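You operate a simulated robot arm through the tools that you are given. There is no shell and no other tool.

Carry out the task below with a simulated two-armed robot. There is one attempt and no reset: what you move stays moved.

TASK
Change the press over: slide out, post to the black nest, open ball in, stop by the yellow card.
Fine: the open ball goes in the nest of the press slide; leave the slide out.

Only the result counts: the job must be done as asked and must still hold three seconds after the hand-in. Knocking over, shifting, dropping, spilling or breaking anything else fails it.

THE ROBOT
Two 7-joint arms with four-finger grippers on one trunk that stands fixed in place. Base frame: the origin is at the foot of the trunk, x ahead of it, y to its left, z up. Units: m, rad, N and s.
The left shoulder is at [0.04, 0.181, 1.254], the right one opposite. With the tool pointing down near the work surface each hand reaches from about 0.1 to 0.82 m from the base axis, measured 20 degrees to its own side. Payload 3.67 kg a hand.
The TCP of each hand is the grasp point between the finger pads, 0.028 m short of the fingertips. In the tool frame z runs along the fingers and y along their closing line. The gripper opens to 0.112 m; its body begins 0.073 m behind the TCP.
Orientation is that of the tool frame in the base frame, as [roll, pitch, yaw] about the fixed x, y, z axes, in that order (R = Rz(yaw) Ry(pitch) Rx(roll)). With the fingers straight down and closing along the base's y, the tool's x points along the base's -x, its y along +y and its z along -z.

THE INTERFACE
- The arms move only by the tool apply_moves. It takes "left_steps", "right_steps" or both (then of equal length, played together; a hand with none holds still); each is a list of rows, each a list of 7 numbers: the closure, from 0 (fully open) to 1 (shut), then the shift along the base's x, y, z in mm, then the turn, a rotation vector about the base's x, y, z in rad. In form: [[grip, x, y, z, ax, ay, az], ...]. A call has 1 to 20 rows; each row is the pose to reach, as a shift and turn from the pose commanded when the call began. A row lasts 0.2 s, in which the tool goes at most 0.05 m and 0.15 rad; a call with a longer step from one row to the next is refused whole, and so is a gripper value outside its range. A pose out of reach is approached as far as the arm can. The call stops where the force on the tool passes 90 N (or 10 N more than at its start, if that is more) or the arm is blocked; 0.2 s more then pass. Each finger travels about 0.0724 m/s and halts on what it meets, pressing with about 40 N; the grip force reading is that of the motor and also rises with nothing between the fingers. The clock runs only during rows and for 0.2 s after the last one: add rows that repeat a pose to give the fingers time. It gives the time, the measured TCP pose, the force on the tool (base axes), the opening and the grip force at its end, in the units of the frame above (readings bear some noise), with the torque about the TCP (base axes, N m) and any sound that the robot's microphone picked up.
- Cameras (640 x 400 px; columns grow to the right, rows downward): "scene" is now at [0.1102, -0.0125, 1.4884]; the picture's right is [-0.14, -0.99, 0.00], its down [-0.53, 0.07, -0.84] and it looks along [0.83, -0.12, -0.54] (base axes); focal length 339 px, centre (320, 200). "left" rides on the left gripper at [0.06, 0.018, -0.104] in its tool frame; the picture's right is [-0.29, 0.96, 0.00], its down [-0.80, -0.24, -0.55] and it looks along [-0.53, -0.16, 0.83] (tool axes); focal length 234 px, centre (320, 200). "right" rides on the right gripper at [0.06, -0.018, -0.104] in its tool frame; the picture's right is [0.29, 0.96, 0.00], its down [-0.80, 0.24, -0.55] and it looks along [-0.53, 0.16, 0.83] (tool axes); focal length 234 px, centre (320, 200). There is no depth. A picture from a camera that has moved, and an enlarged one, comes with that camera's place and axes in the base frame and with its lens.
- get_image(camera): a new picture of that camera. No time passes.
- lift_body(by): moves the trunk up (or, below 0, down) by that many m; the arms and the scene camera ride with it, the base frame stays. It gives what a move gives, with no picture.
- turn_head(pan, tilt): turns the head with the scene camera to pan (to the left, within 1.501 rad either way) and tilt (down, from -0.506 to 1.204), counted from straight ahead of the robot. It gives what a move gives.
- inspect(camera, box): a new picture of the part [left, top, right, bottom] of that camera's present view, enlarged. No time passes.
- close_job(): hands the job in; it is judged then, once.

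Places have to be worked out from the pictures, the camera data and where the tool is seen. Open the grippers and draw the arms clear of the work before you hand the job in, unless the task says otherwise.

The tools are called after "Emit:" as name(argument=value, ...) on one line, values as JSON. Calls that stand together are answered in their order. apply_moves: Moves the arms, as the interface text tells. Its arguments: {"type":"object","properties":{"left_steps":{"type":"array"},"right_steps":{"type":"array"}},"required":[]} The other tools are called the same way: lift_body (by) moves the trunk up or down; turn_head (pan, tilt) turns the head that bears the scene camera; get_image (camera) takes a picture; inspect (camera, box) takes an enlarged picture of a part of a camera's view; close_job () hands the job in.

At the start:

```text
time_s: 0.0
left_tcp_pos: [0.5774, 0.0897, 1.2235]
left_ee_rot: [3.141, -0.001, 3.142]
left_wrist_force: [0.2, -0.7, -0.5]
left_torque: [-0.01, -0.03, -0.01]
left_grip_width: 0.112
left_finger_force: 0.0
right_tcp_pos: [0.3878, -0.3274, 1.1863]
right_ee_rot: [-3.141, 0.0, -3.14]
right_wrist_force: [-0.8, 0.3, -0.8]
right_torque: [-0.05, 0.03, 0.01]
right_grip_width: 0.1117
right_finger_force: 0.1
trunk travel left (down, up): [-0.375, 0.139]
head pan, tilt (commanded): [-0.138, 0.569]
```

scene: 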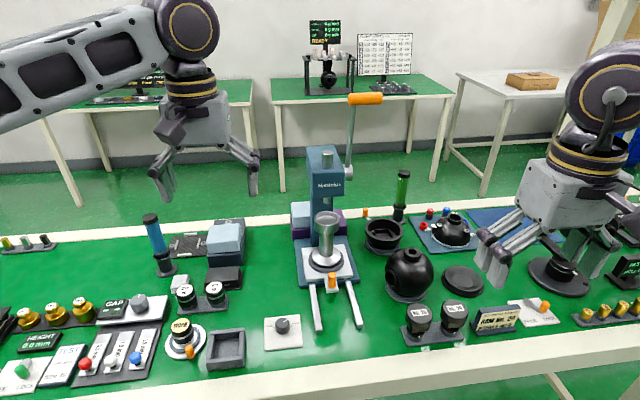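
right: 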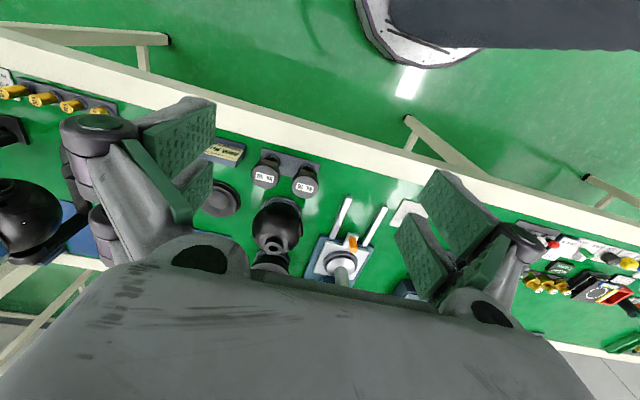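
left: 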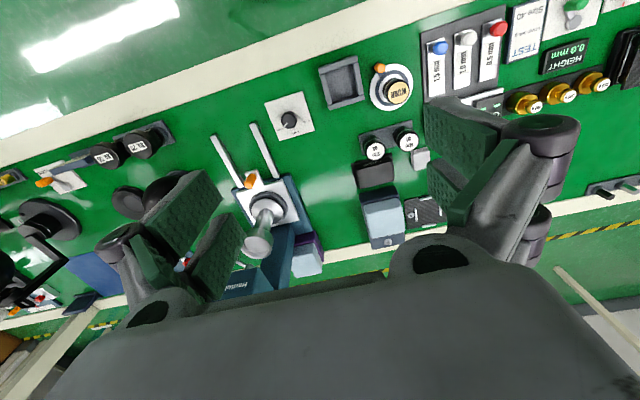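

I start by looking closely at the scene around the press before moving anything.

Emit:
inspect(camera="scene", box=[240, 80, 440, 340])

Emit:
inspect(camera="scene", box=[340, 180, 640, 360])

Emit:
inspect(camera="scene", box=[0, 200, 320, 400])

Emit:
inspect(camera="scene", box=[280, 10, 440, 110])

```text
1.54 times, centred on (340, 210) of scene
camera zoom: at [0.1102, -0.0125, 1.4884], right [-0.14, -0.99, 0.0], down [-0.53, 0.07, -0.84], along [0.83, -0.12, -0.54], focal length 522 px, centre (289, 185)
```

zoom: 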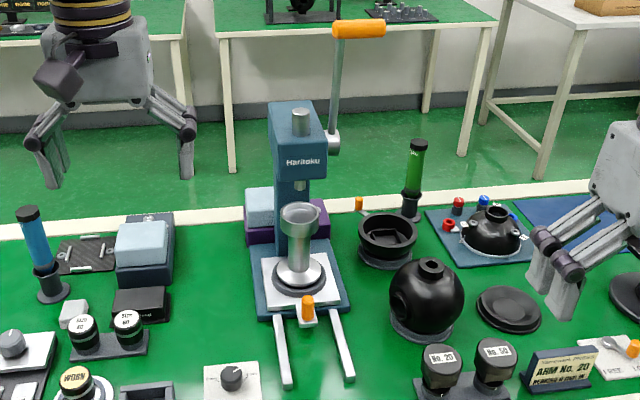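

```text
2.13 times, centred on (490, 270) of scene
camera zoom: at [0.1102, -0.0125, 1.4884], right [-0.14, -0.99, 0.0], down [-0.53, 0.07, -0.84], along [0.83, -0.12, -0.54], focal length 724 px, centre (-43, 51)
```

zoom: 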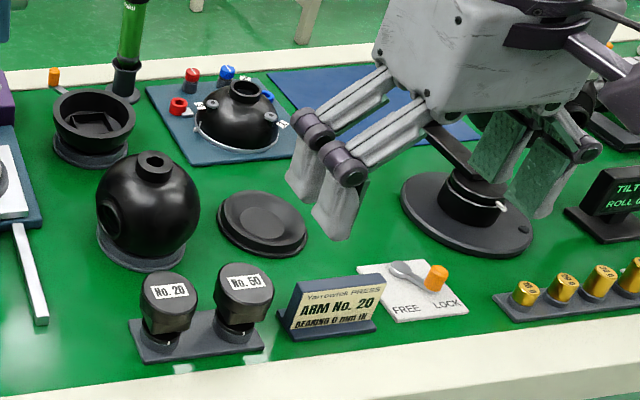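

```text
2.00 times, centred on (160, 300) of scene
camera zoom: at [0.1102, -0.0125, 1.4884], right [-0.14, -0.99, 0.0], down [-0.53, 0.07, -0.84], along [0.83, -0.12, -0.54], focal length 678 px, centre (640, 0)
```

zoom: 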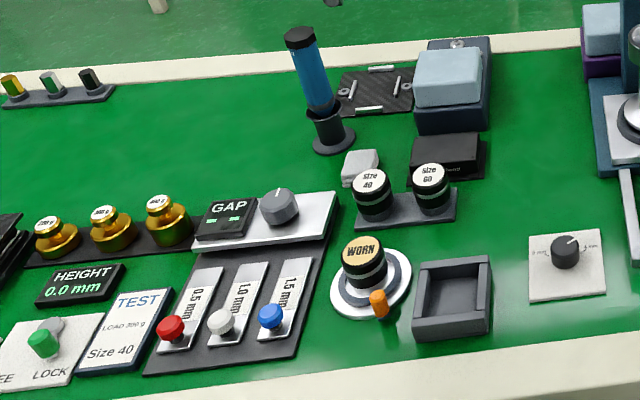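

```text
4.00 times, centred on (360, 60) of scene
camera zoom: at [0.1102, -0.0125, 1.4884], right [-0.14, -0.99, 0.0], down [-0.53, 0.07, -0.84], along [0.83, -0.12, -0.54], focal length 1357 px, centre (160, 760)
```

zoom: 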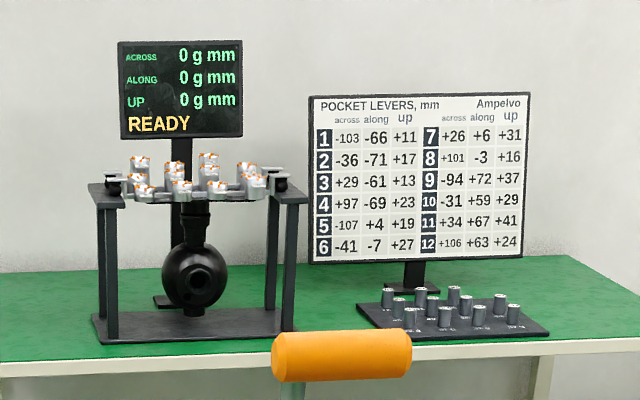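

Many stations are on the bench. I zoom in on the press slide, the black nest, the ball, the yellow card and the small dial.

Emit:
inspect(camera="scene", box=[285, 200, 375, 335])

Emit:
inspect(camera="scene", box=[355, 200, 445, 310])

Emit:
inspect(camera="scene", box=[255, 305, 310, 355])

Emit:
inspect(camera="scene", box=[465, 290, 560, 345])

Emit:
inspect(camera="scene", box=[400, 200, 500, 260])

```text
2.96 times, centred on (330, 268) of scene
camera zoom: at [0.1102, -0.0125, 1.4884], right [-0.14, -0.99, 0.0], down [-0.53, 0.07, -0.84], along [0.83, -0.12, -0.54], focal length 1005 px, centre (290, 0)
```

zoom: 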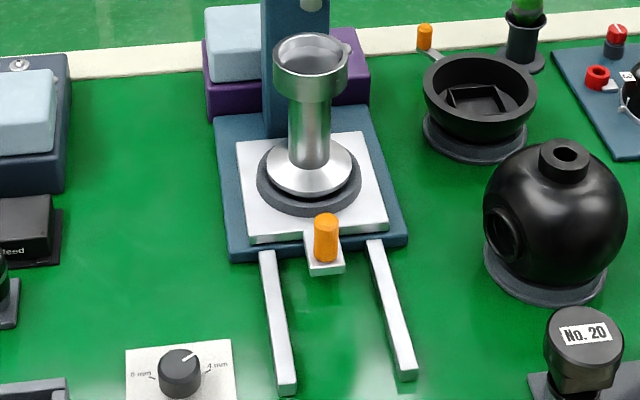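

```text
3.64 times, centred on (400, 255) of scene
camera zoom: at [0.1102, -0.0125, 1.4884], right [-0.14, -0.99, 0.0], down [-0.53, 0.07, -0.84], along [0.83, -0.12, -0.54], focal length 1234 px, centre (29, 0)
```

zoom: 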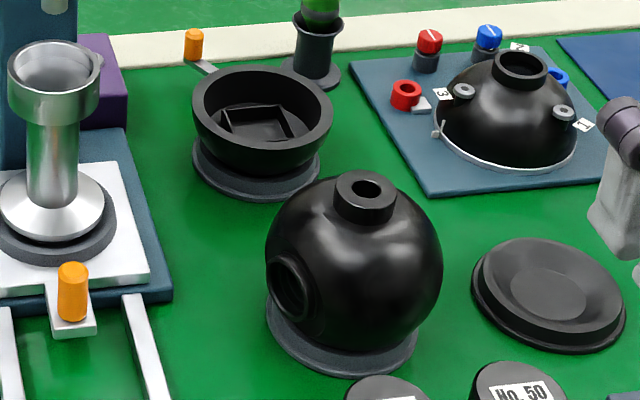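

```text
8.00 times, centred on (282, 330) of scene
camera zoom: at [0.1102, -0.0125, 1.4884], right [-0.14, -0.99, 0.0], down [-0.53, 0.07, -0.84], along [0.83, -0.12, -0.54], focal length 2714 px, centre (620, -840)
```

zoom: 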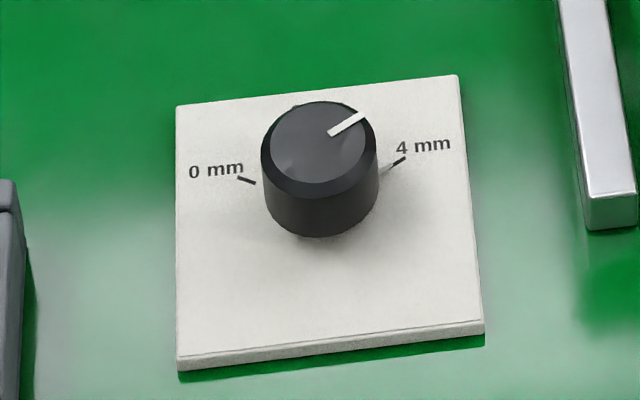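

```text
6.74 times, centred on (512, 318) of scene
camera zoom: at [0.1102, -0.0125, 1.4884], right [-0.14, -0.99, 0.0], down [-0.53, 0.07, -0.84], along [0.83, -0.12, -0.54], focal length 2285 px, centre (-977, -592)
```

zoom: 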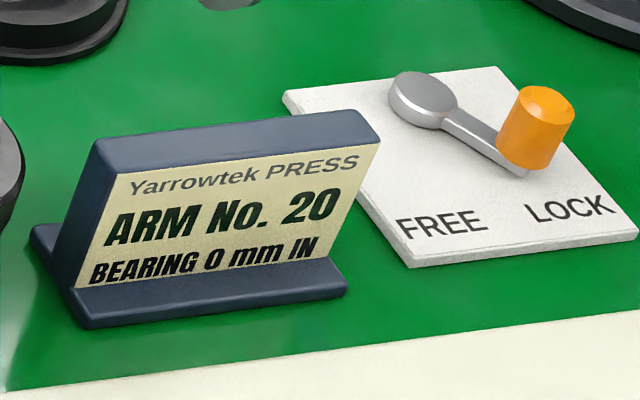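

```text
6.40 times, centred on (450, 230) of scene
camera zoom: at [0.1102, -0.0125, 1.4884], right [-0.14, -0.99, 0.0], down [-0.53, 0.07, -0.84], along [0.83, -0.12, -0.54], focal length 2171 px, centre (-512, 8)
```

zoom: 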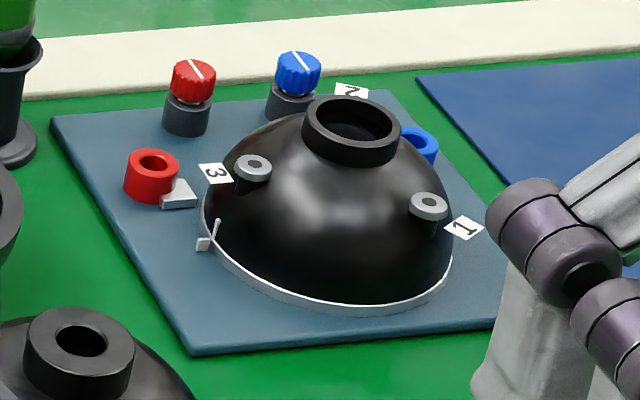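

I zoom in with the hand cameras too, to learn which black parts are which.

Emit:
inspect(camera="right", box=[180, 130, 420, 290])

Emit:
inspect(camera="left", box=[100, 90, 360, 290])

Emit:
inspect(camera="scene", box=[280, 140, 370, 210])

Emit:
inspect(camera="scene", box=[500, 180, 640, 340])

```text
2.50 times, centred on (300, 210) of right
camera zoom: at [0.3279, -0.3431, 1.29], right [-0.29, 0.96, 0.0], down [0.8, 0.24, 0.55], along [0.53, 0.16, -0.83], focal length 585 px, centre (370, 175)
```

zoom: 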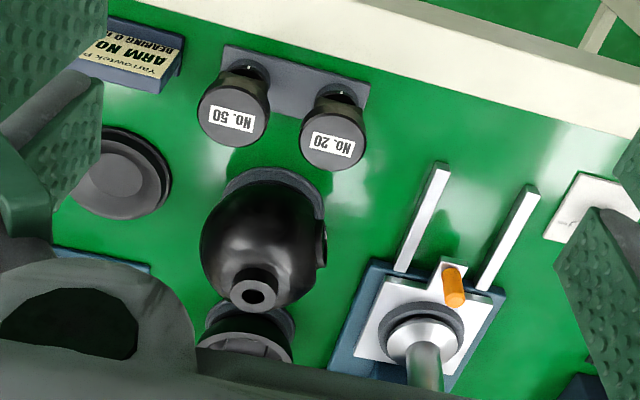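

```text
2.00 times, centred on (230, 190) of left
camera zoom: at [0.5173, 0.1081, 1.3272], right [0.29, 0.96, 0.0], down [0.8, -0.24, 0.55], along [0.53, -0.16, -0.83], focal length 468 px, centre (500, 220)
```

zoom: 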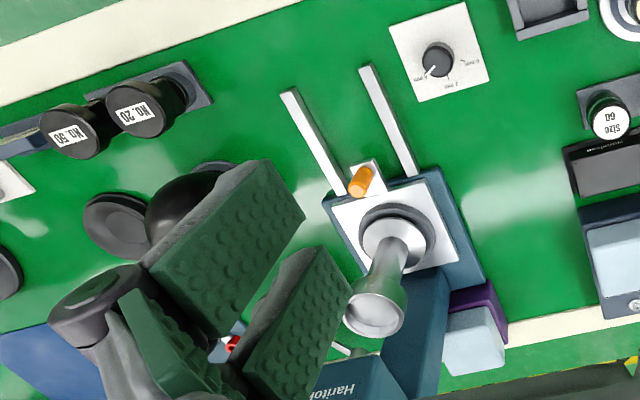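

```text
5.71 times, centred on (325, 175) of scene
camera zoom: at [0.1102, -0.0125, 1.4884], right [-0.14, -0.99, 0.0], down [-0.53, 0.07, -0.84], along [0.83, -0.12, -0.54], focal length 1938 px, centre (291, 343)
```

zoom: 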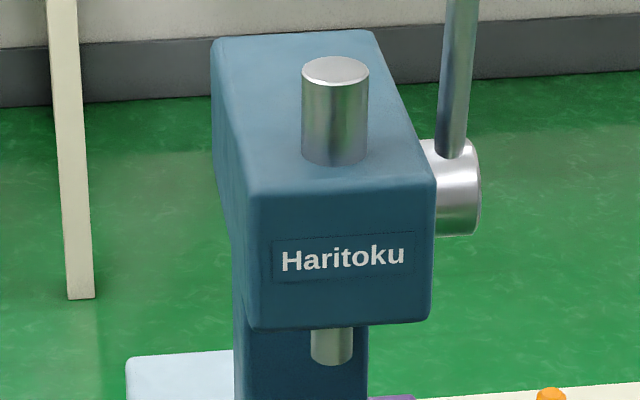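

```text
2.50 times, centred on (570, 260) of scene
camera zoom: at [0.1102, -0.0125, 1.4884], right [-0.14, -0.99, 0.0], down [-0.53, 0.07, -0.84], along [0.83, -0.12, -0.54], focal length 848 px, centre (-305, 50)
```

zoom: 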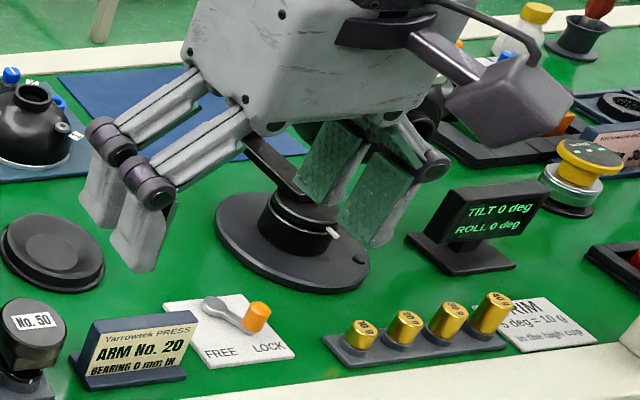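

The dial shows marks for 0, 2 and 4 mm. I look at it closely, then sweep the head to see the whole bench for other candidates.

Emit:
inspect(camera="left", box=[255, 80, 325, 145])

Emit:
turn_head(pan=-0.7, tilt=0.65)

Emit:
get_image(camera="scene")

Emit:
inspect(camera="scene", box=[100, 140, 320, 300])

Emit:
inspect(camera="scene", box=[300, 140, 640, 400])

```text
6.15 times, centred on (290, 112) of left
camera zoom: at [0.5173, 0.1081, 1.3272], right [0.29, 0.96, 0.0], down [0.8, -0.24, 0.55], along [0.53, -0.16, -0.83], focal length 1441 px, centre (505, 738)
```

zoom: 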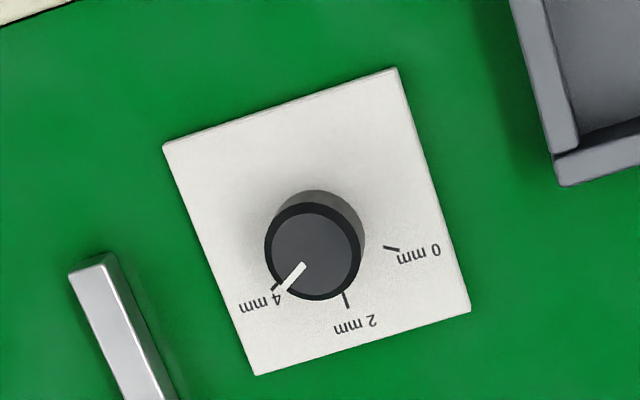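

```text
time_s: 1.0
left_tcp_pos: [0.5784, 0.0908, 1.2228]
left_ee_rot: [-3.14, 0.0, -3.14]
left_wrist_force: [0.5, 0.1, -0.2]
left_torque: [0.0, 0.03, -0.03]
left_grip_width: 0.1121
left_finger_force: 0.1
right_tcp_pos: [0.387, -0.3265, 1.185]
right_ee_rot: [3.141, 0.0, 3.141]
right_wrist_force: [-0.2, -0.3, -1.0]
right_torque: [0.0, 0.0, -0.02]
right_grip_width: 0.112
right_finger_force: 0.1
trunk travel left (down, up): [-0.375, 0.139]
head pan, tilt (commanded): [-0.7, 0.649]
```

```text
taken
camera scene: at [0.0882, -0.0561, 1.4813], right [-0.64, -0.77, 0.0], down [-0.46, 0.39, -0.8], along [0.61, -0.51, -0.6], focal length 339 px, centre (320, 200)
```

scene: 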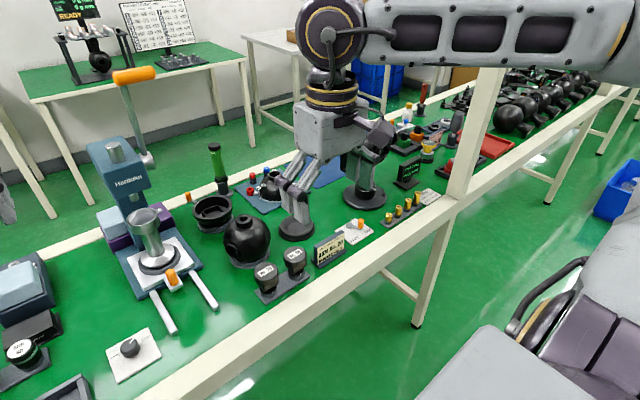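

```text
2.50 times, centred on (210, 220) of scene
camera zoom: at [0.0882, -0.0561, 1.4813], right [-0.64, -0.77, 0.0], down [-0.46, 0.39, -0.8], along [0.61, -0.51, -0.6], focal length 848 px, centre (595, 150)
```

zoom: 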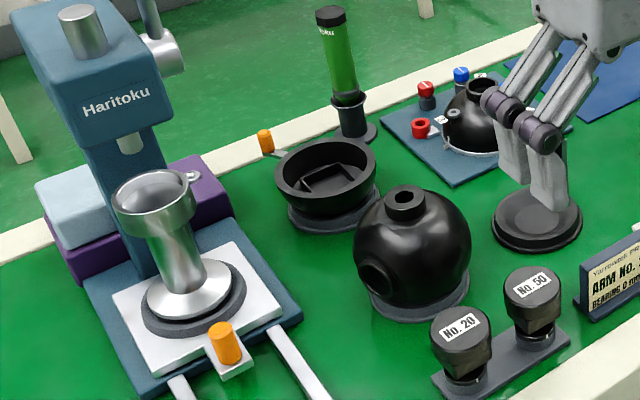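

```text
1.54 times, centred on (470, 270) of scene
camera zoom: at [0.0882, -0.0561, 1.4813], right [-0.64, -0.77, 0.0], down [-0.46, 0.39, -0.8], along [0.61, -0.51, -0.6], focal length 522 px, centre (89, 92)
```

zoom: 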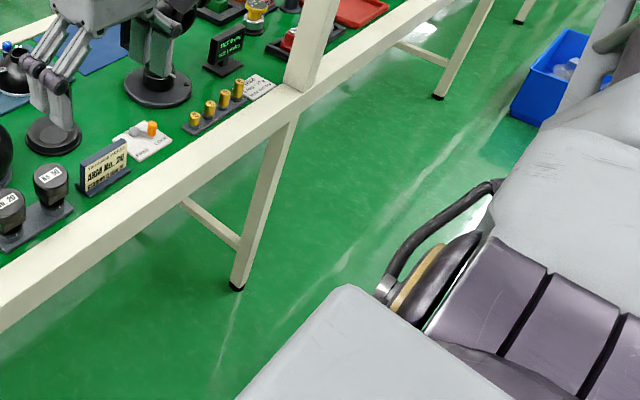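

I sweep further right and left for other balls, nests or yellow cards.

Emit:
inspect(camera="scene", box=[360, 60, 640, 235])

Emit:
turn_head(pan=-1.2, tilt=0.5)

Emit:
get_image(camera="scene")

Emit:
turn_head(pan=0.6, tilt=0.6)

Emit:
get_image(camera="scene")

```text
2.29 times, centred on (500, 148) of scene
camera zoom: at [0.0882, -0.0561, 1.4813], right [-0.64, -0.77, 0.0], down [-0.46, 0.39, -0.8], along [0.61, -0.51, -0.6], focal length 775 px, centre (-91, 320)
```

zoom: 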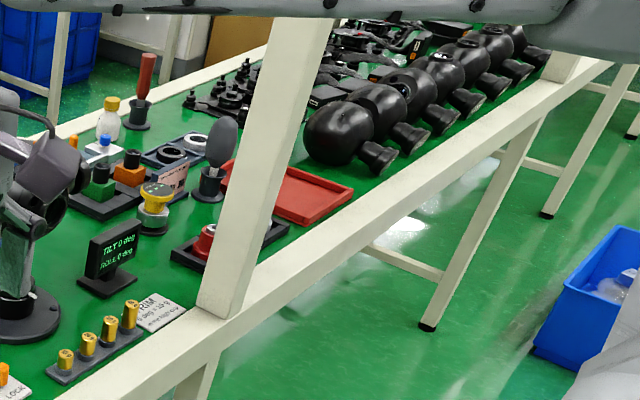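

```text
time_s: 1.9
left_tcp_pos: [0.5782, 0.0908, 1.2235]
left_ee_rot: [3.141, -0.001, 3.14]
left_wrist_force: [-0.2, 0.7, 0.4]
left_torque: [0.02, -0.02, -0.03]
left_grip_width: 0.1118
left_finger_force: 0.1
right_tcp_pos: [0.3875, -0.3273, 1.1859]
right_ee_rot: [3.141, -0.001, 3.142]
right_wrist_force: [0.6, 1.1, 1.2]
right_torque: [0.01, -0.03, -0.02]
right_grip_width: 0.1119
right_finger_force: 0.0
trunk travel left (down, up): [-0.375, 0.139]
head pan, tilt (commanded): [-1.201, 0.499]
```

```text
taken
camera scene: at [0.0548, -0.0851, 1.4947], right [-0.93, -0.36, 0.0], down [-0.17, 0.45, -0.88], along [0.32, -0.82, -0.48], focal length 339 px, centre (320, 200)
```

scene: 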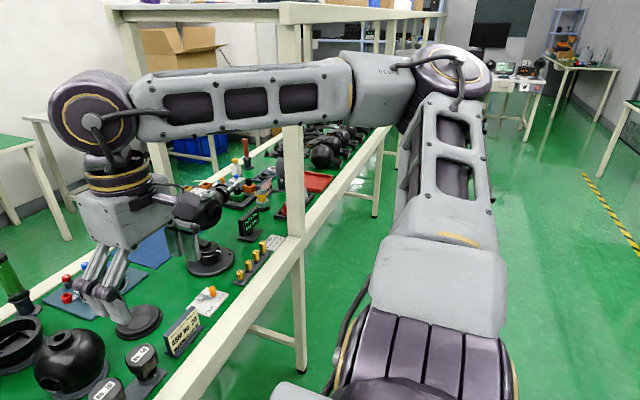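

```text
time_s: 3.7
left_tcp_pos: [0.5773, 0.0908, 1.2235]
left_ee_rot: [3.141, 0.001, 3.141]
left_wrist_force: [-0.6, 0.2, 0.2]
left_torque: [0.0, 0.02, -0.01]
left_grip_width: 0.112
left_finger_force: 0.1
right_tcp_pos: [0.3878, -0.3273, 1.1858]
right_ee_rot: [-3.14, 0.0, -3.14]
right_wrist_force: [-0.1, 0.0, -1.3]
right_torque: [0.0, 0.0, -0.02]
right_grip_width: 0.1119
right_finger_force: 0.0
trunk travel left (down, up): [-0.375, 0.139]
head pan, tilt (commanded): [0.6, 0.6]
```

```text
taken
camera scene: at [0.0948, 0.0495, 1.4856], right [0.56, -0.83, 0.0], down [-0.47, -0.32, -0.82], along [0.68, 0.47, -0.57], focal length 339 px, centre (320, 200)
```

scene: 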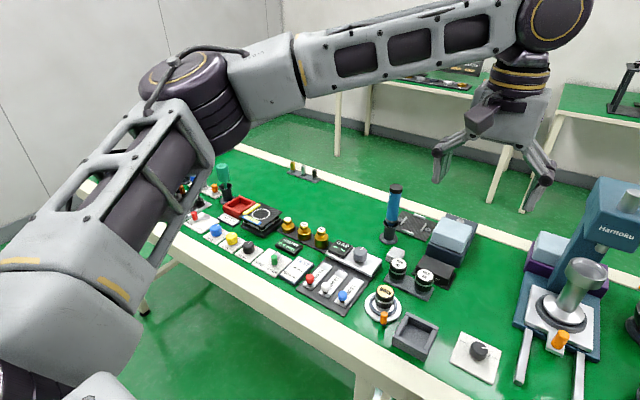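

The bowl-like black part, the ball with a neck and the low black disc all sit right of the press. I move the right hand's camera over them (staying well above) for a clear top view.

Emit:
turn_head(pan=-0.3, tilt=0.65)

Emit:
apply_moves(right_steps=[[0, 40, 0, -10, 0, 0, 0], [0, 80, 0, -20, 0, 0, 0], [0, 120, 0, -30, 0, 0, 0], [0, 160, 0, -40, 0, 0, 0], [0, 200, 0, -55, 0, 0, 0], [0, 230, 0, -70, 0, 0, 0]])

Emit:
get_image(camera="right")

Emit:
inspect(camera="right", box=[210, 100, 430, 280])

```text
time_s: 4.9
left_tcp_pos: [0.5781, 0.0916, 1.2226]
left_ee_rot: [-3.14, 0.0, -3.141]
left_wrist_force: [0.0, 0.0, 0.0]
left_torque: [-0.01, 0.0, 0.0]
left_grip_width: 0.1119
left_finger_force: 0.1
right_tcp_pos: [0.3871, -0.326, 1.1863]
right_ee_rot: [-3.139, -0.001, -3.14]
right_wrist_force: [0.9, -0.1, -0.4]
right_torque: [0.0, 0.03, 0.03]
right_grip_width: 0.1119
right_finger_force: 0.0
trunk travel left (down, up): [-0.375, 0.139]
head pan, tilt (commanded): [-0.3, 0.649]
```

```text
time_s: 6.3
left_tcp_pos: [0.5795, 0.0906, 1.223]
left_ee_rot: [3.141, -0.002, 3.141]
left_wrist_force: [0.1, 0.0, 0.3]
left_torque: [0.0, 0.03, 0.03]
left_grip_width: 0.112
left_finger_force: 0.0
right_tcp_pos: [0.6189, -0.3266, 1.1132]
right_ee_rot: [3.141, 0.0, -3.142]
right_wrist_force: [0.1, 0.2, 0.3]
right_torque: [-0.01, 0.02, -0.03]
right_grip_width: 0.1118
right_finger_force: 0.1
trunk travel left (down, up): [-0.375, 0.139]
head pan, tilt (commanded): [-0.3, 0.649]
```

```text
taken
camera right: at [0.5592, -0.3433, 1.2174], right [-0.29, 0.96, 0.0], down [0.8, 0.24, 0.55], along [0.53, 0.16, -0.83], focal length 234 px, centre (320, 200)
```

right: 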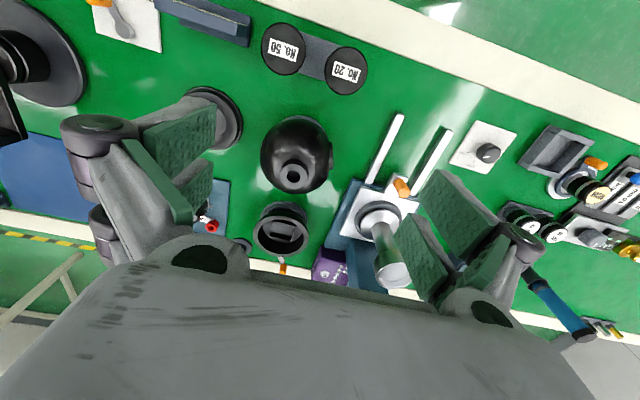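

```text
2.22 times, centred on (320, 190) of right
camera zoom: at [0.5592, -0.3433, 1.2174], right [-0.29, 0.96, 0.0], down [0.8, 0.24, 0.55], along [0.53, 0.16, -0.83], focal length 520 px, centre (320, 222)
```

zoom: 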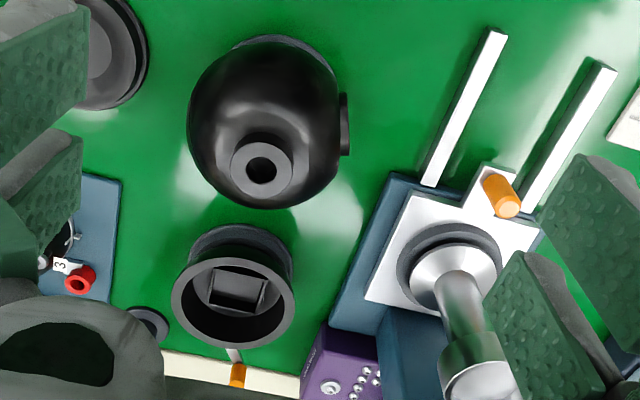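

I zoom in hard on the bowl and its small lever, and on the disc.

Emit:
inspect(camera="right", box=[245, 190, 325, 280])

Emit:
inspect(camera="right", box=[180, 80, 250, 150])

Emit:
inspect(camera="right", box=[330, 160, 430, 280])

Emit:
get_image(camera="scene")

Emit:
inspect(camera="scene", box=[300, 140, 420, 260])

```text
4.44 times, centred on (285, 235) of right
camera zoom: at [0.5592, -0.3433, 1.2174], right [-0.29, 0.96, 0.0], down [0.8, 0.24, 0.55], along [0.53, 0.16, -0.83], focal length 1041 px, centre (476, 44)
```

zoom: 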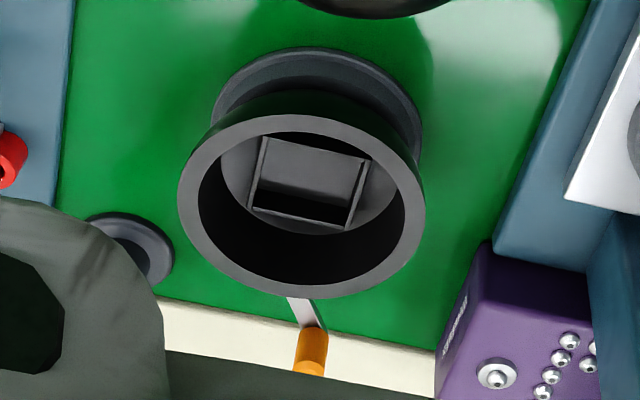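

```text
5.71 times, centred on (215, 115) of right
camera zoom: at [0.5592, -0.3433, 1.2174], right [-0.29, 0.96, 0.0], down [0.8, 0.24, 0.55], along [0.53, 0.16, -0.83], focal length 1338 px, centre (920, 686)
```

zoom: 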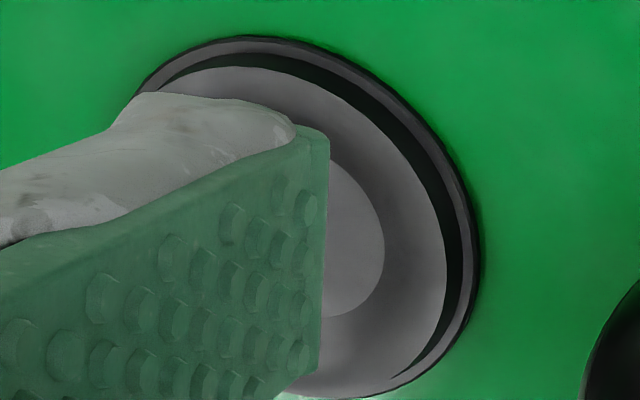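

```text
3.33 times, centred on (380, 220) of right
camera zoom: at [0.5592, -0.3433, 1.2174], right [-0.29, 0.96, 0.0], down [0.8, 0.24, 0.55], along [0.53, 0.16, -0.83], focal length 781 px, centre (120, 133)
```

zoom: 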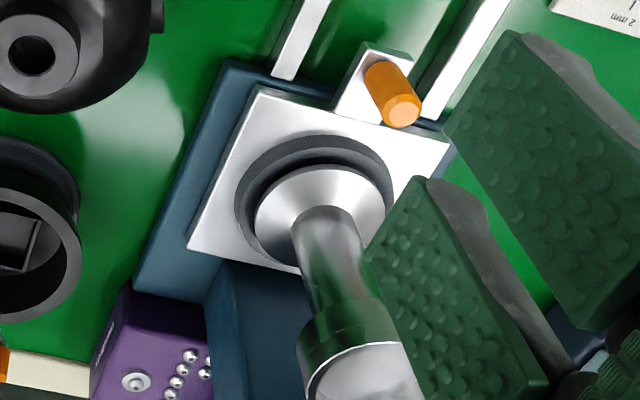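

```text
taken
camera scene: at [0.1062, -0.0259, 1.4812], right [-0.3, -0.96, 0.0], down [-0.58, 0.18, -0.8], along [0.76, -0.24, -0.61], focal length 339 px, centre (320, 200)
```

scene: 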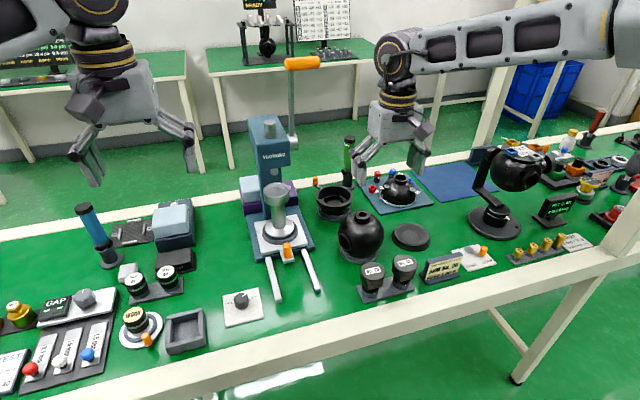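

```text
3.33 times, centred on (360, 200) of scene
camera zoom: at [0.1062, -0.0259, 1.4812], right [-0.3, -0.96, 0.0], down [-0.58, 0.18, -0.8], along [0.76, -0.24, -0.61], focal length 1131 px, centre (187, 200)
```

zoom: 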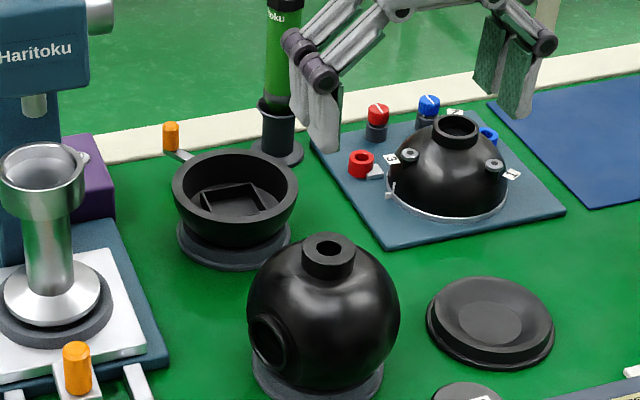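

The disc looks like an empty black dished stand; the ball and bowl sit in slate rings. I look closer at the bowl's lever, the ball's openings and the disc from the scene camera.

Emit:
inspect(camera="scene", box=[305, 165, 365, 225])

Emit:
inspect(camera="scene", box=[330, 200, 400, 270])

Emit:
inspect(camera="scene", box=[380, 210, 440, 260])

Emit:
inspect(camera="scene", box=[460, 130, 560, 240])

Emit:
inspect(camera="scene", box=[355, 250, 425, 305])

```text
6.67 times, centred on (335, 195) of scene
camera zoom: at [0.1062, -0.0259, 1.4812], right [-0.3, -0.96, 0.0], down [-0.58, 0.18, -0.8], along [0.76, -0.24, -0.61], focal length 2262 px, centre (220, 233)
```

zoom: 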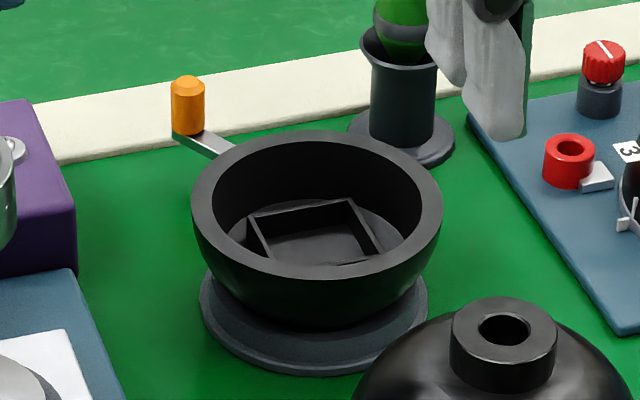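

```text
5.71 times, centred on (365, 235) of scene
camera zoom: at [0.1062, -0.0259, 1.4812], right [-0.3, -0.96, 0.0], down [-0.58, 0.18, -0.8], along [0.76, -0.24, -0.61], focal length 1938 px, centre (63, 0)
```

zoom: 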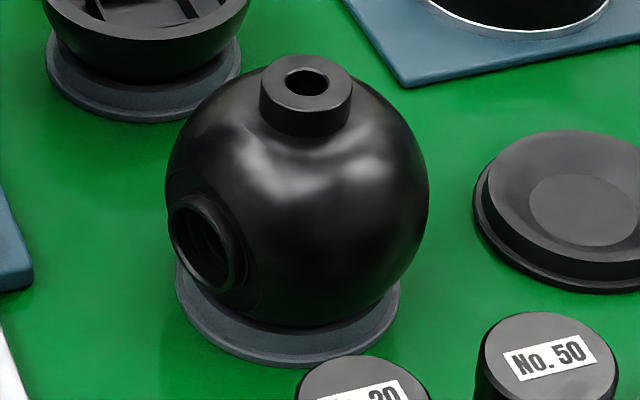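

```text
8.00 times, centred on (410, 235) of scene
camera zoom: at [0.1062, -0.0259, 1.4812], right [-0.3, -0.96, 0.0], down [-0.58, 0.18, -0.8], along [0.76, -0.24, -0.61], focal length 2714 px, centre (-400, -80)
```

zoom: 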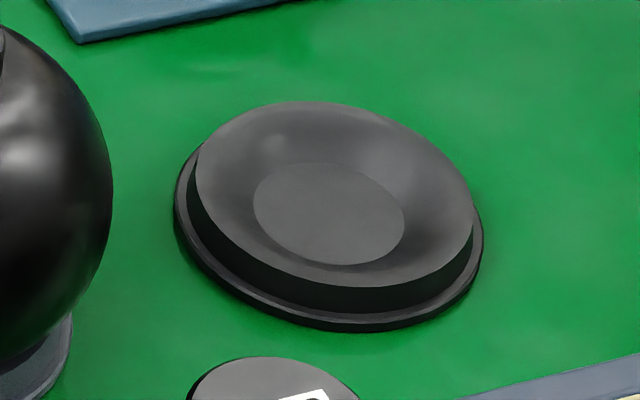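

```text
3.64 times, centred on (510, 185) of scene
camera zoom: at [0.1062, -0.0259, 1.4812], right [-0.3, -0.96, 0.0], down [-0.58, 0.18, -0.8], along [0.76, -0.24, -0.61], focal length 1234 px, centre (-371, 254)
```

zoom: 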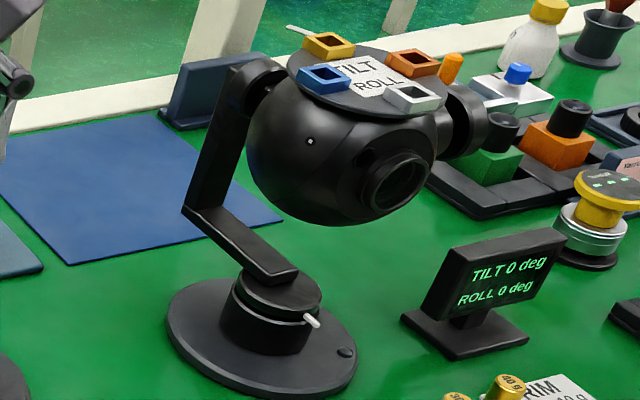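

```text
7.27 times, centred on (390, 278) of scene
camera zoom: at [0.1062, -0.0259, 1.4812], right [-0.3, -0.96, 0.0], down [-0.58, 0.18, -0.8], along [0.76, -0.24, -0.61], focal length 2467 px, centre (-189, -364)
```

zoom: 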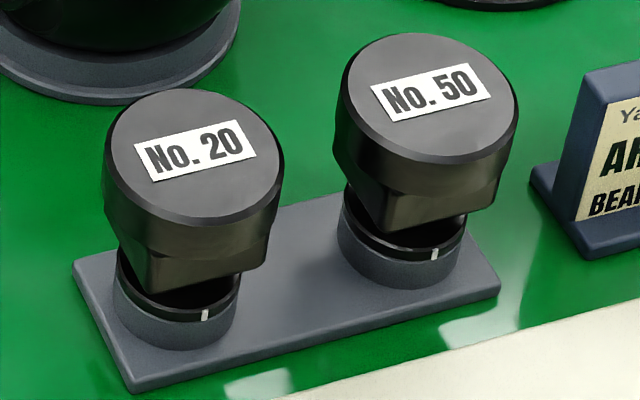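

The layout makes sense now: the black dished disc is the empty black nest, the ball with open bores is reachable (the bowl is not, and is in a latched ring at the far edge), the stop dial reads 4 mm and the yellow card asks 0 mm. I now check the gripper's shape in the scene view to plan grasps.

Emit:
inspect(camera="scene", box=[340, 80, 450, 190])

Emit:
inspect(camera="scene", box=[235, 170, 325, 300])

```text
3.64 times, centred on (395, 135) of scene
camera zoom: at [0.1062, -0.0259, 1.4812], right [-0.3, -0.96, 0.0], down [-0.58, 0.18, -0.8], along [0.76, -0.24, -0.61], focal length 1234 px, centre (47, 436)
```

zoom: 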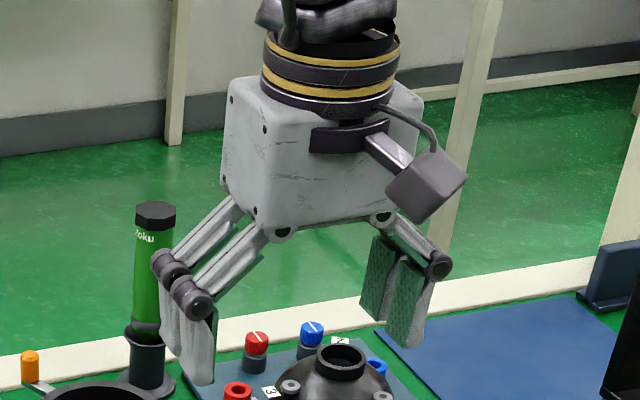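

```text
3.08 times, centred on (280, 235) of scene
camera zoom: at [0.1062, -0.0259, 1.4812], right [-0.3, -0.96, 0.0], down [-0.58, 0.18, -0.8], along [0.76, -0.24, -0.61], focal length 1044 px, centre (443, 92)
```

zoom: 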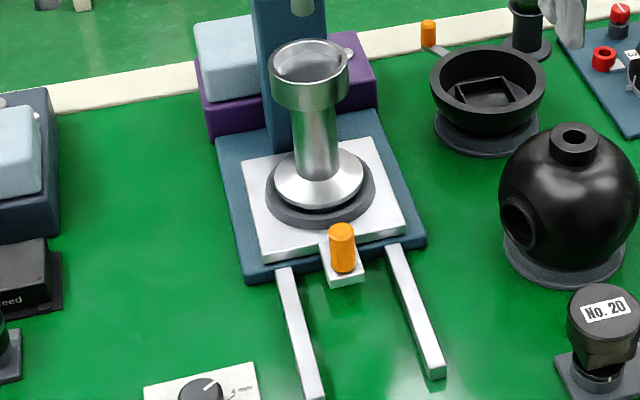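

I zoom on the orange slide knob from both cameras to fix its position and height.

Emit:
inspect(camera="scene", box=[270, 225, 310, 265])

Emit:
inspect(camera="right", box=[370, 155, 430, 215])

Emit:
inspect(camera="left", box=[200, 160, 320, 270])

```text
10.00 times, centred on (290, 245) of scene
camera zoom: at [0.1062, -0.0259, 1.4812], right [-0.3, -0.96, 0.0], down [-0.58, 0.18, -0.8], along [0.76, -0.24, -0.61], focal length 3392 px, centre (620, -250)
```

zoom: 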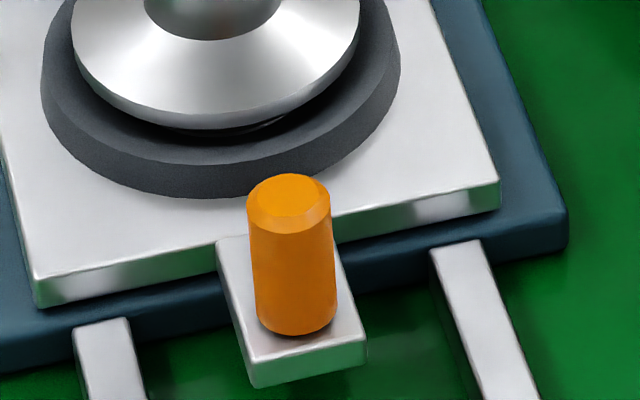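

```text
6.67 times, centred on (400, 185) of right
camera zoom: at [0.5592, -0.3433, 1.2174], right [-0.29, 0.96, 0.0], down [0.8, 0.24, 0.55], along [0.53, 0.16, -0.83], focal length 1561 px, centre (-213, 300)
```

zoom: 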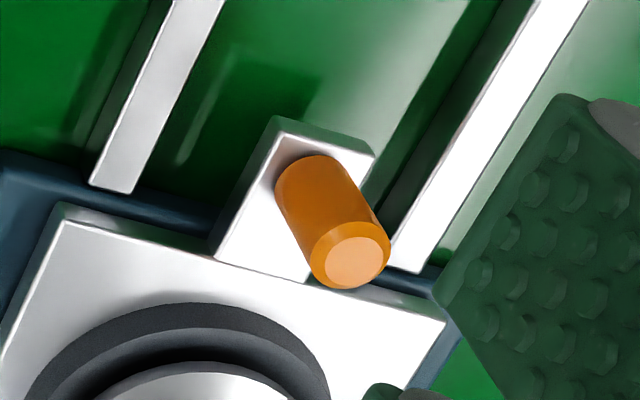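

```text
3.64 times, centred on (260, 215) of left
camera zoom: at [0.5186, 0.1081, 1.3265], right [0.29, 0.96, 0.0], down [0.8, -0.24, 0.55], along [0.53, -0.16, -0.83], focal length 852 px, centre (538, 146)
```

zoom: 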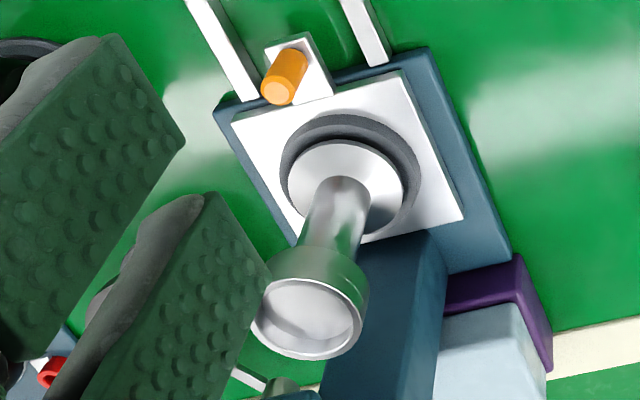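

The slide knob is at about (0.731, -0.130), top z 0.86, and the dial knob at about (0.628, 0.005), top z 0.82. I start with the dial: I bring the left hand above it, pre-turned by -1.05 rad so that the grip can then turn through about +2.1 rad from 4 mm to 0 mm.

Emit:
apply_moves(left_steps=[[0.3, 6, -11, -34, 0, 0, -0.131], [0.3, 12, -22, -68, 0, 0, -0.262], [0.3, 19, -32, -102, 0, 0, -0.393], [0.3, 25, -43, -136, 0, 0, -0.525], [0.3, 31, -54, -170, 0, 0, -0.656], [0.3, 38, -65, -204, 0, 0, -0.787], [0.3, 44, -75, -238, 0, 0, -0.918], [0.3, 50, -86, -273, 0, 0, -1.05]])

Emit:
get_image(camera="left")

Emit:
get_image(camera="scene")

```text
time_s: 8.1
left_tcp_pos: [0.6273, 0.006, 0.9493]
left_ee_rot: [3.141, 0.0, 2.089]
left_wrist_force: [0.4, -0.3, 1.1]
left_torque: [-0.02, 0.02, 0.02]
left_grip_width: 0.0783
left_finger_force: 0.0
right_tcp_pos: [0.6168, -0.328, 1.114]
right_ee_rot: [3.141, 0.0, -3.14]
right_wrist_force: [0.9, -0.4, -0.5]
right_torque: [0.02, 0.04, -0.01]
right_grip_width: 0.1122
right_finger_force: 0.1
trunk travel left (down, up): [-0.375, 0.139]
head pan, tilt (commanded): [-0.3, 0.649]
```

```text
taken
camera left: at [0.6133, 0.065, 1.0536], right [0.97, 0.22, 0.0], down [0.19, -0.81, 0.55], along [0.12, -0.54, -0.83], focal length 234 px, centre (320, 200)
```

left: 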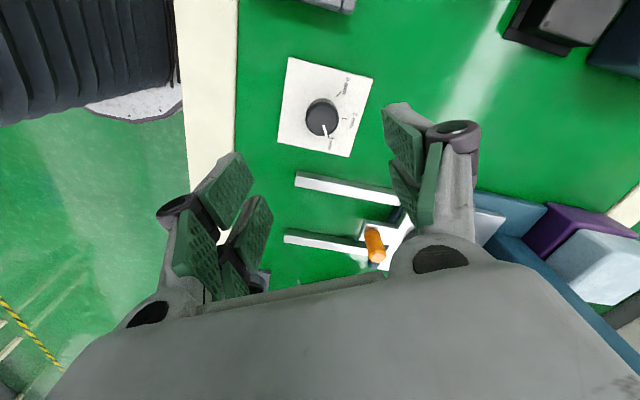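

```text
taken
camera scene: at [0.1054, -0.0267, 1.4812], right [-0.3, -0.96, 0.0], down [-0.58, 0.18, -0.8], along [0.76, -0.24, -0.61], focal length 339 px, centre (320, 200)
```

scene: 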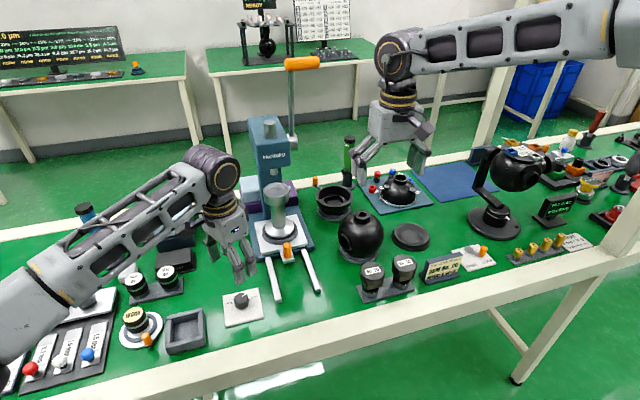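

The knob is in view between the fingers. I zoom to measure knob centre and pointer/mark angles.

Emit:
inspect(camera="left", box=[265, 45, 385, 165])

Emit:
inspect(camera="scene", box=[190, 210, 280, 330])

```text
3.33 times, centred on (325, 105) of left
camera zoom: at [0.6133, 0.065, 1.0536], right [0.97, 0.22, 0.0], down [0.19, -0.81, 0.55], along [0.12, -0.54, -0.83], focal length 781 px, centre (303, 517)
```

zoom: 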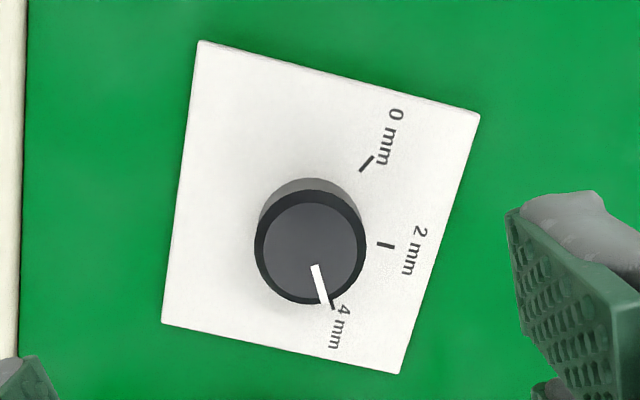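

```text
3.33 times, centred on (235, 270) of scene
camera zoom: at [0.1054, -0.0267, 1.4812], right [-0.3, -0.96, 0.0], down [-0.58, 0.18, -0.8], along [0.76, -0.24, -0.61], focal length 1131 px, centre (603, -33)
```

zoom: 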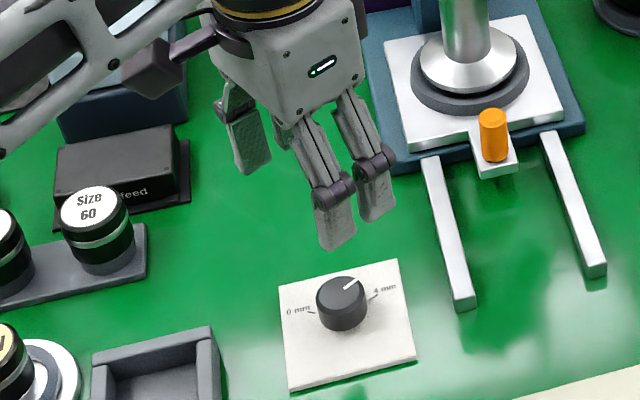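

Knob centre is about (0.628, 0.0055), marks at ±60° about +x, pointer at -60° (4 mm). I check in the air whether fingertips move along z when closing, to avoid pressing the plate.

Emit:
apply_moves(left_steps=[[0.7, 0, 0, 0, 0, 0, 0], [0.7, 0, 0, 0, 0, 0, 0]])

Emit:
inspect(camera="scene", box=[190, 210, 280, 330])

Emit:
inspect(camera="left", box=[160, 60, 500, 300])

```text
time_s: 8.7
left_tcp_pos: [0.6273, 0.004, 0.9498]
left_ee_rot: [3.141, -0.001, 2.09]
left_wrist_force: [0.4, 0.3, -0.7]
left_torque: [0.03, 0.02, 0.01]
left_grip_width: 0.0334
left_finger_force: 0.0
right_tcp_pos: [0.6181, -0.3272, 1.114]
right_ee_rot: [3.142, -0.001, -3.141]
right_wrist_force: [-0.1, -0.4, -0.4]
right_torque: [-0.02, -0.01, -0.02]
right_grip_width: 0.1118
right_finger_force: 0.1
trunk travel left (down, up): [-0.375, 0.139]
head pan, tilt (commanded): [-0.3, 0.649]
```

```text
3.33 times, centred on (235, 270) of scene
camera zoom: at [0.1049, -0.0262, 1.4813], right [-0.3, -0.96, 0.0], down [-0.58, 0.18, -0.8], along [0.76, -0.24, -0.6], focal length 1131 px, centre (603, -33)
```

zoom: 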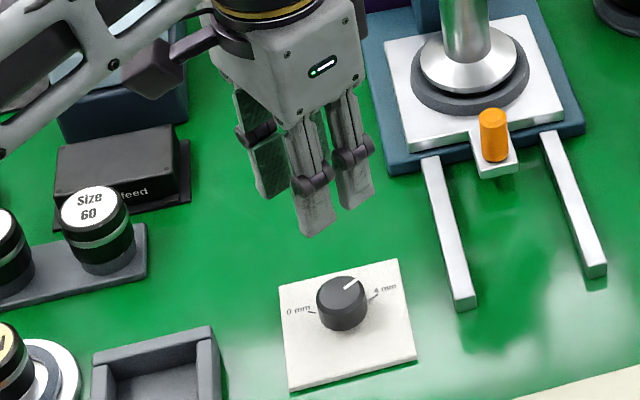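

```text
1.67 times, centred on (330, 180) of left
camera zoom: at [0.6125, 0.0652, 1.0538], right [0.97, 0.23, 0.0], down [0.19, -0.81, 0.55], along [0.12, -0.54, -0.83], focal length 390 px, centre (303, 233)
```

zoom: 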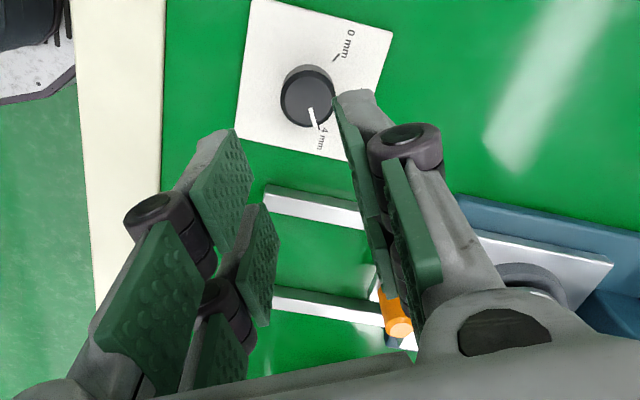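

Fingertips keep their height while closing. I reopen to about 78 mm, descend straight over the knob to TCP z about 0.827, and close on it.

Emit:
apply_moves(left_steps=[[0.3, 0, 1, -10, 0, 0, 0], [0.3, 0, 1, -45, 0, 0, 0], [0.3, 0, 1, -80, 0, 0, 0], [0.3, 0, 1, -105, 0, 0, 0], [0.3, 0, 1, -122, 0, 0, 0], [0.3, 0, 1, -122, 0, 0, 0]])

Emit:
inspect(camera="scene", box=[190, 240, 280, 340])

Emit:
get_image(camera="left")

```text
time_s: 10.1
left_tcp_pos: [0.6281, 0.0056, 0.828]
left_ee_rot: [-3.141, 0.0, 2.091]
left_wrist_force: [0.0, -0.4, 0.0]
left_torque: [0.0, 0.01, -0.04]
left_grip_width: 0.0784
left_finger_force: 0.0
right_tcp_pos: [0.6163, -0.327, 1.1148]
right_ee_rot: [-3.14, 0.0, -3.141]
right_wrist_force: [0.3, 0.5, 0.2]
right_torque: [-0.03, 0.01, 0.0]
right_grip_width: 0.1121
right_finger_force: 0.0
trunk travel left (down, up): [-0.375, 0.139]
head pan, tilt (commanded): [-0.3, 0.649]
```

```text
4.00 times, centred on (235, 290) of scene
camera zoom: at [0.1047, -0.026, 1.4813], right [-0.3, -0.96, 0.0], down [-0.58, 0.18, -0.8], along [0.76, -0.24, -0.6], focal length 1357 px, centre (660, -160)
```

zoom: 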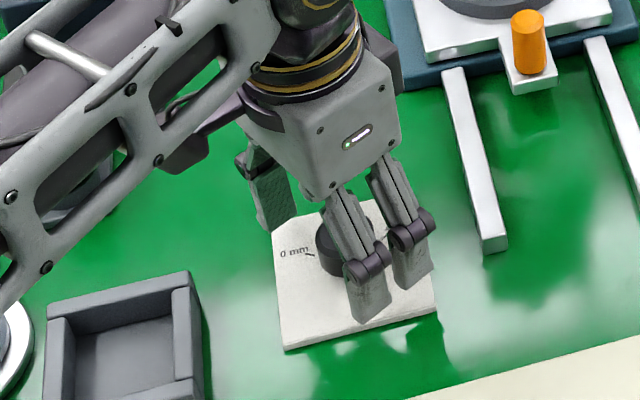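

```text
taken
camera left: at [0.6124, 0.0662, 0.9317], right [0.97, 0.23, 0.0], down [0.19, -0.81, 0.55], along [0.12, -0.54, -0.83], focal length 234 px, centre (320, 200)
```

left: 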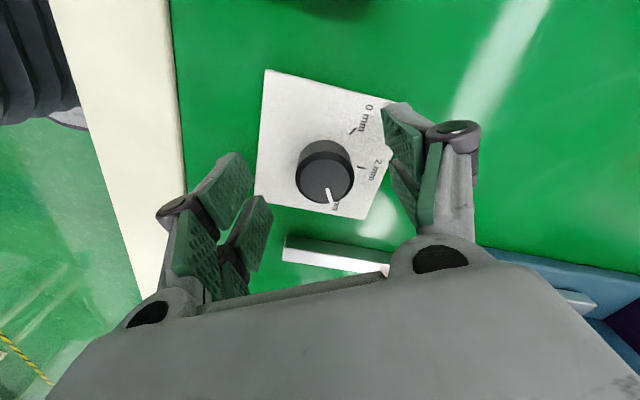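

The knob is centred between the fingers. I close on it.

Emit:
apply_moves(left_steps=[[0.5, 0, 0, 0, 0, 0, 0], [0.7, 0, 0, 0, 0, 0, 0], [0.9, 0, 0, 0, 0, 0, 0], [0.9, 0, 0, 0, 0, 0, 0]])

Emit:
get_image(camera="left")

```text
time_s: 11.1
left_tcp_pos: [0.6282, 0.0062, 0.8273]
left_ee_rot: [3.14, 0.0, 2.091]
left_wrist_force: [8.3, 3.8, 1.3]
left_torque: [0.28, -0.25, 0.01]
left_grip_width: 0.0327
left_finger_force: 45.4
right_tcp_pos: [0.6177, -0.3263, 1.1132]
right_ee_rot: [-3.141, -0.002, -3.141]
right_wrist_force: [0.1, 0.8, 0.5]
right_torque: [0.03, 0.01, -0.02]
right_grip_width: 0.112
right_finger_force: 0.1
trunk travel left (down, up): [-0.375, 0.139]
head pan, tilt (commanded): [-0.3, 0.649]
```

```text
taken
camera left: at [0.6137, 0.0674, 0.9318], right [0.97, 0.23, 0.0], down [0.19, -0.81, 0.55], along [0.13, -0.54, -0.83], focal length 234 px, centre (320, 200)
```

left: 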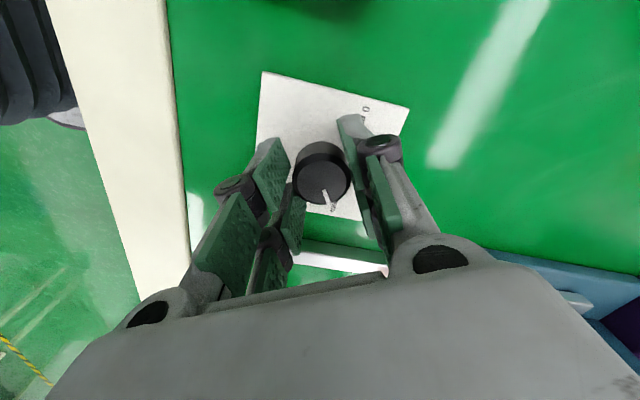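

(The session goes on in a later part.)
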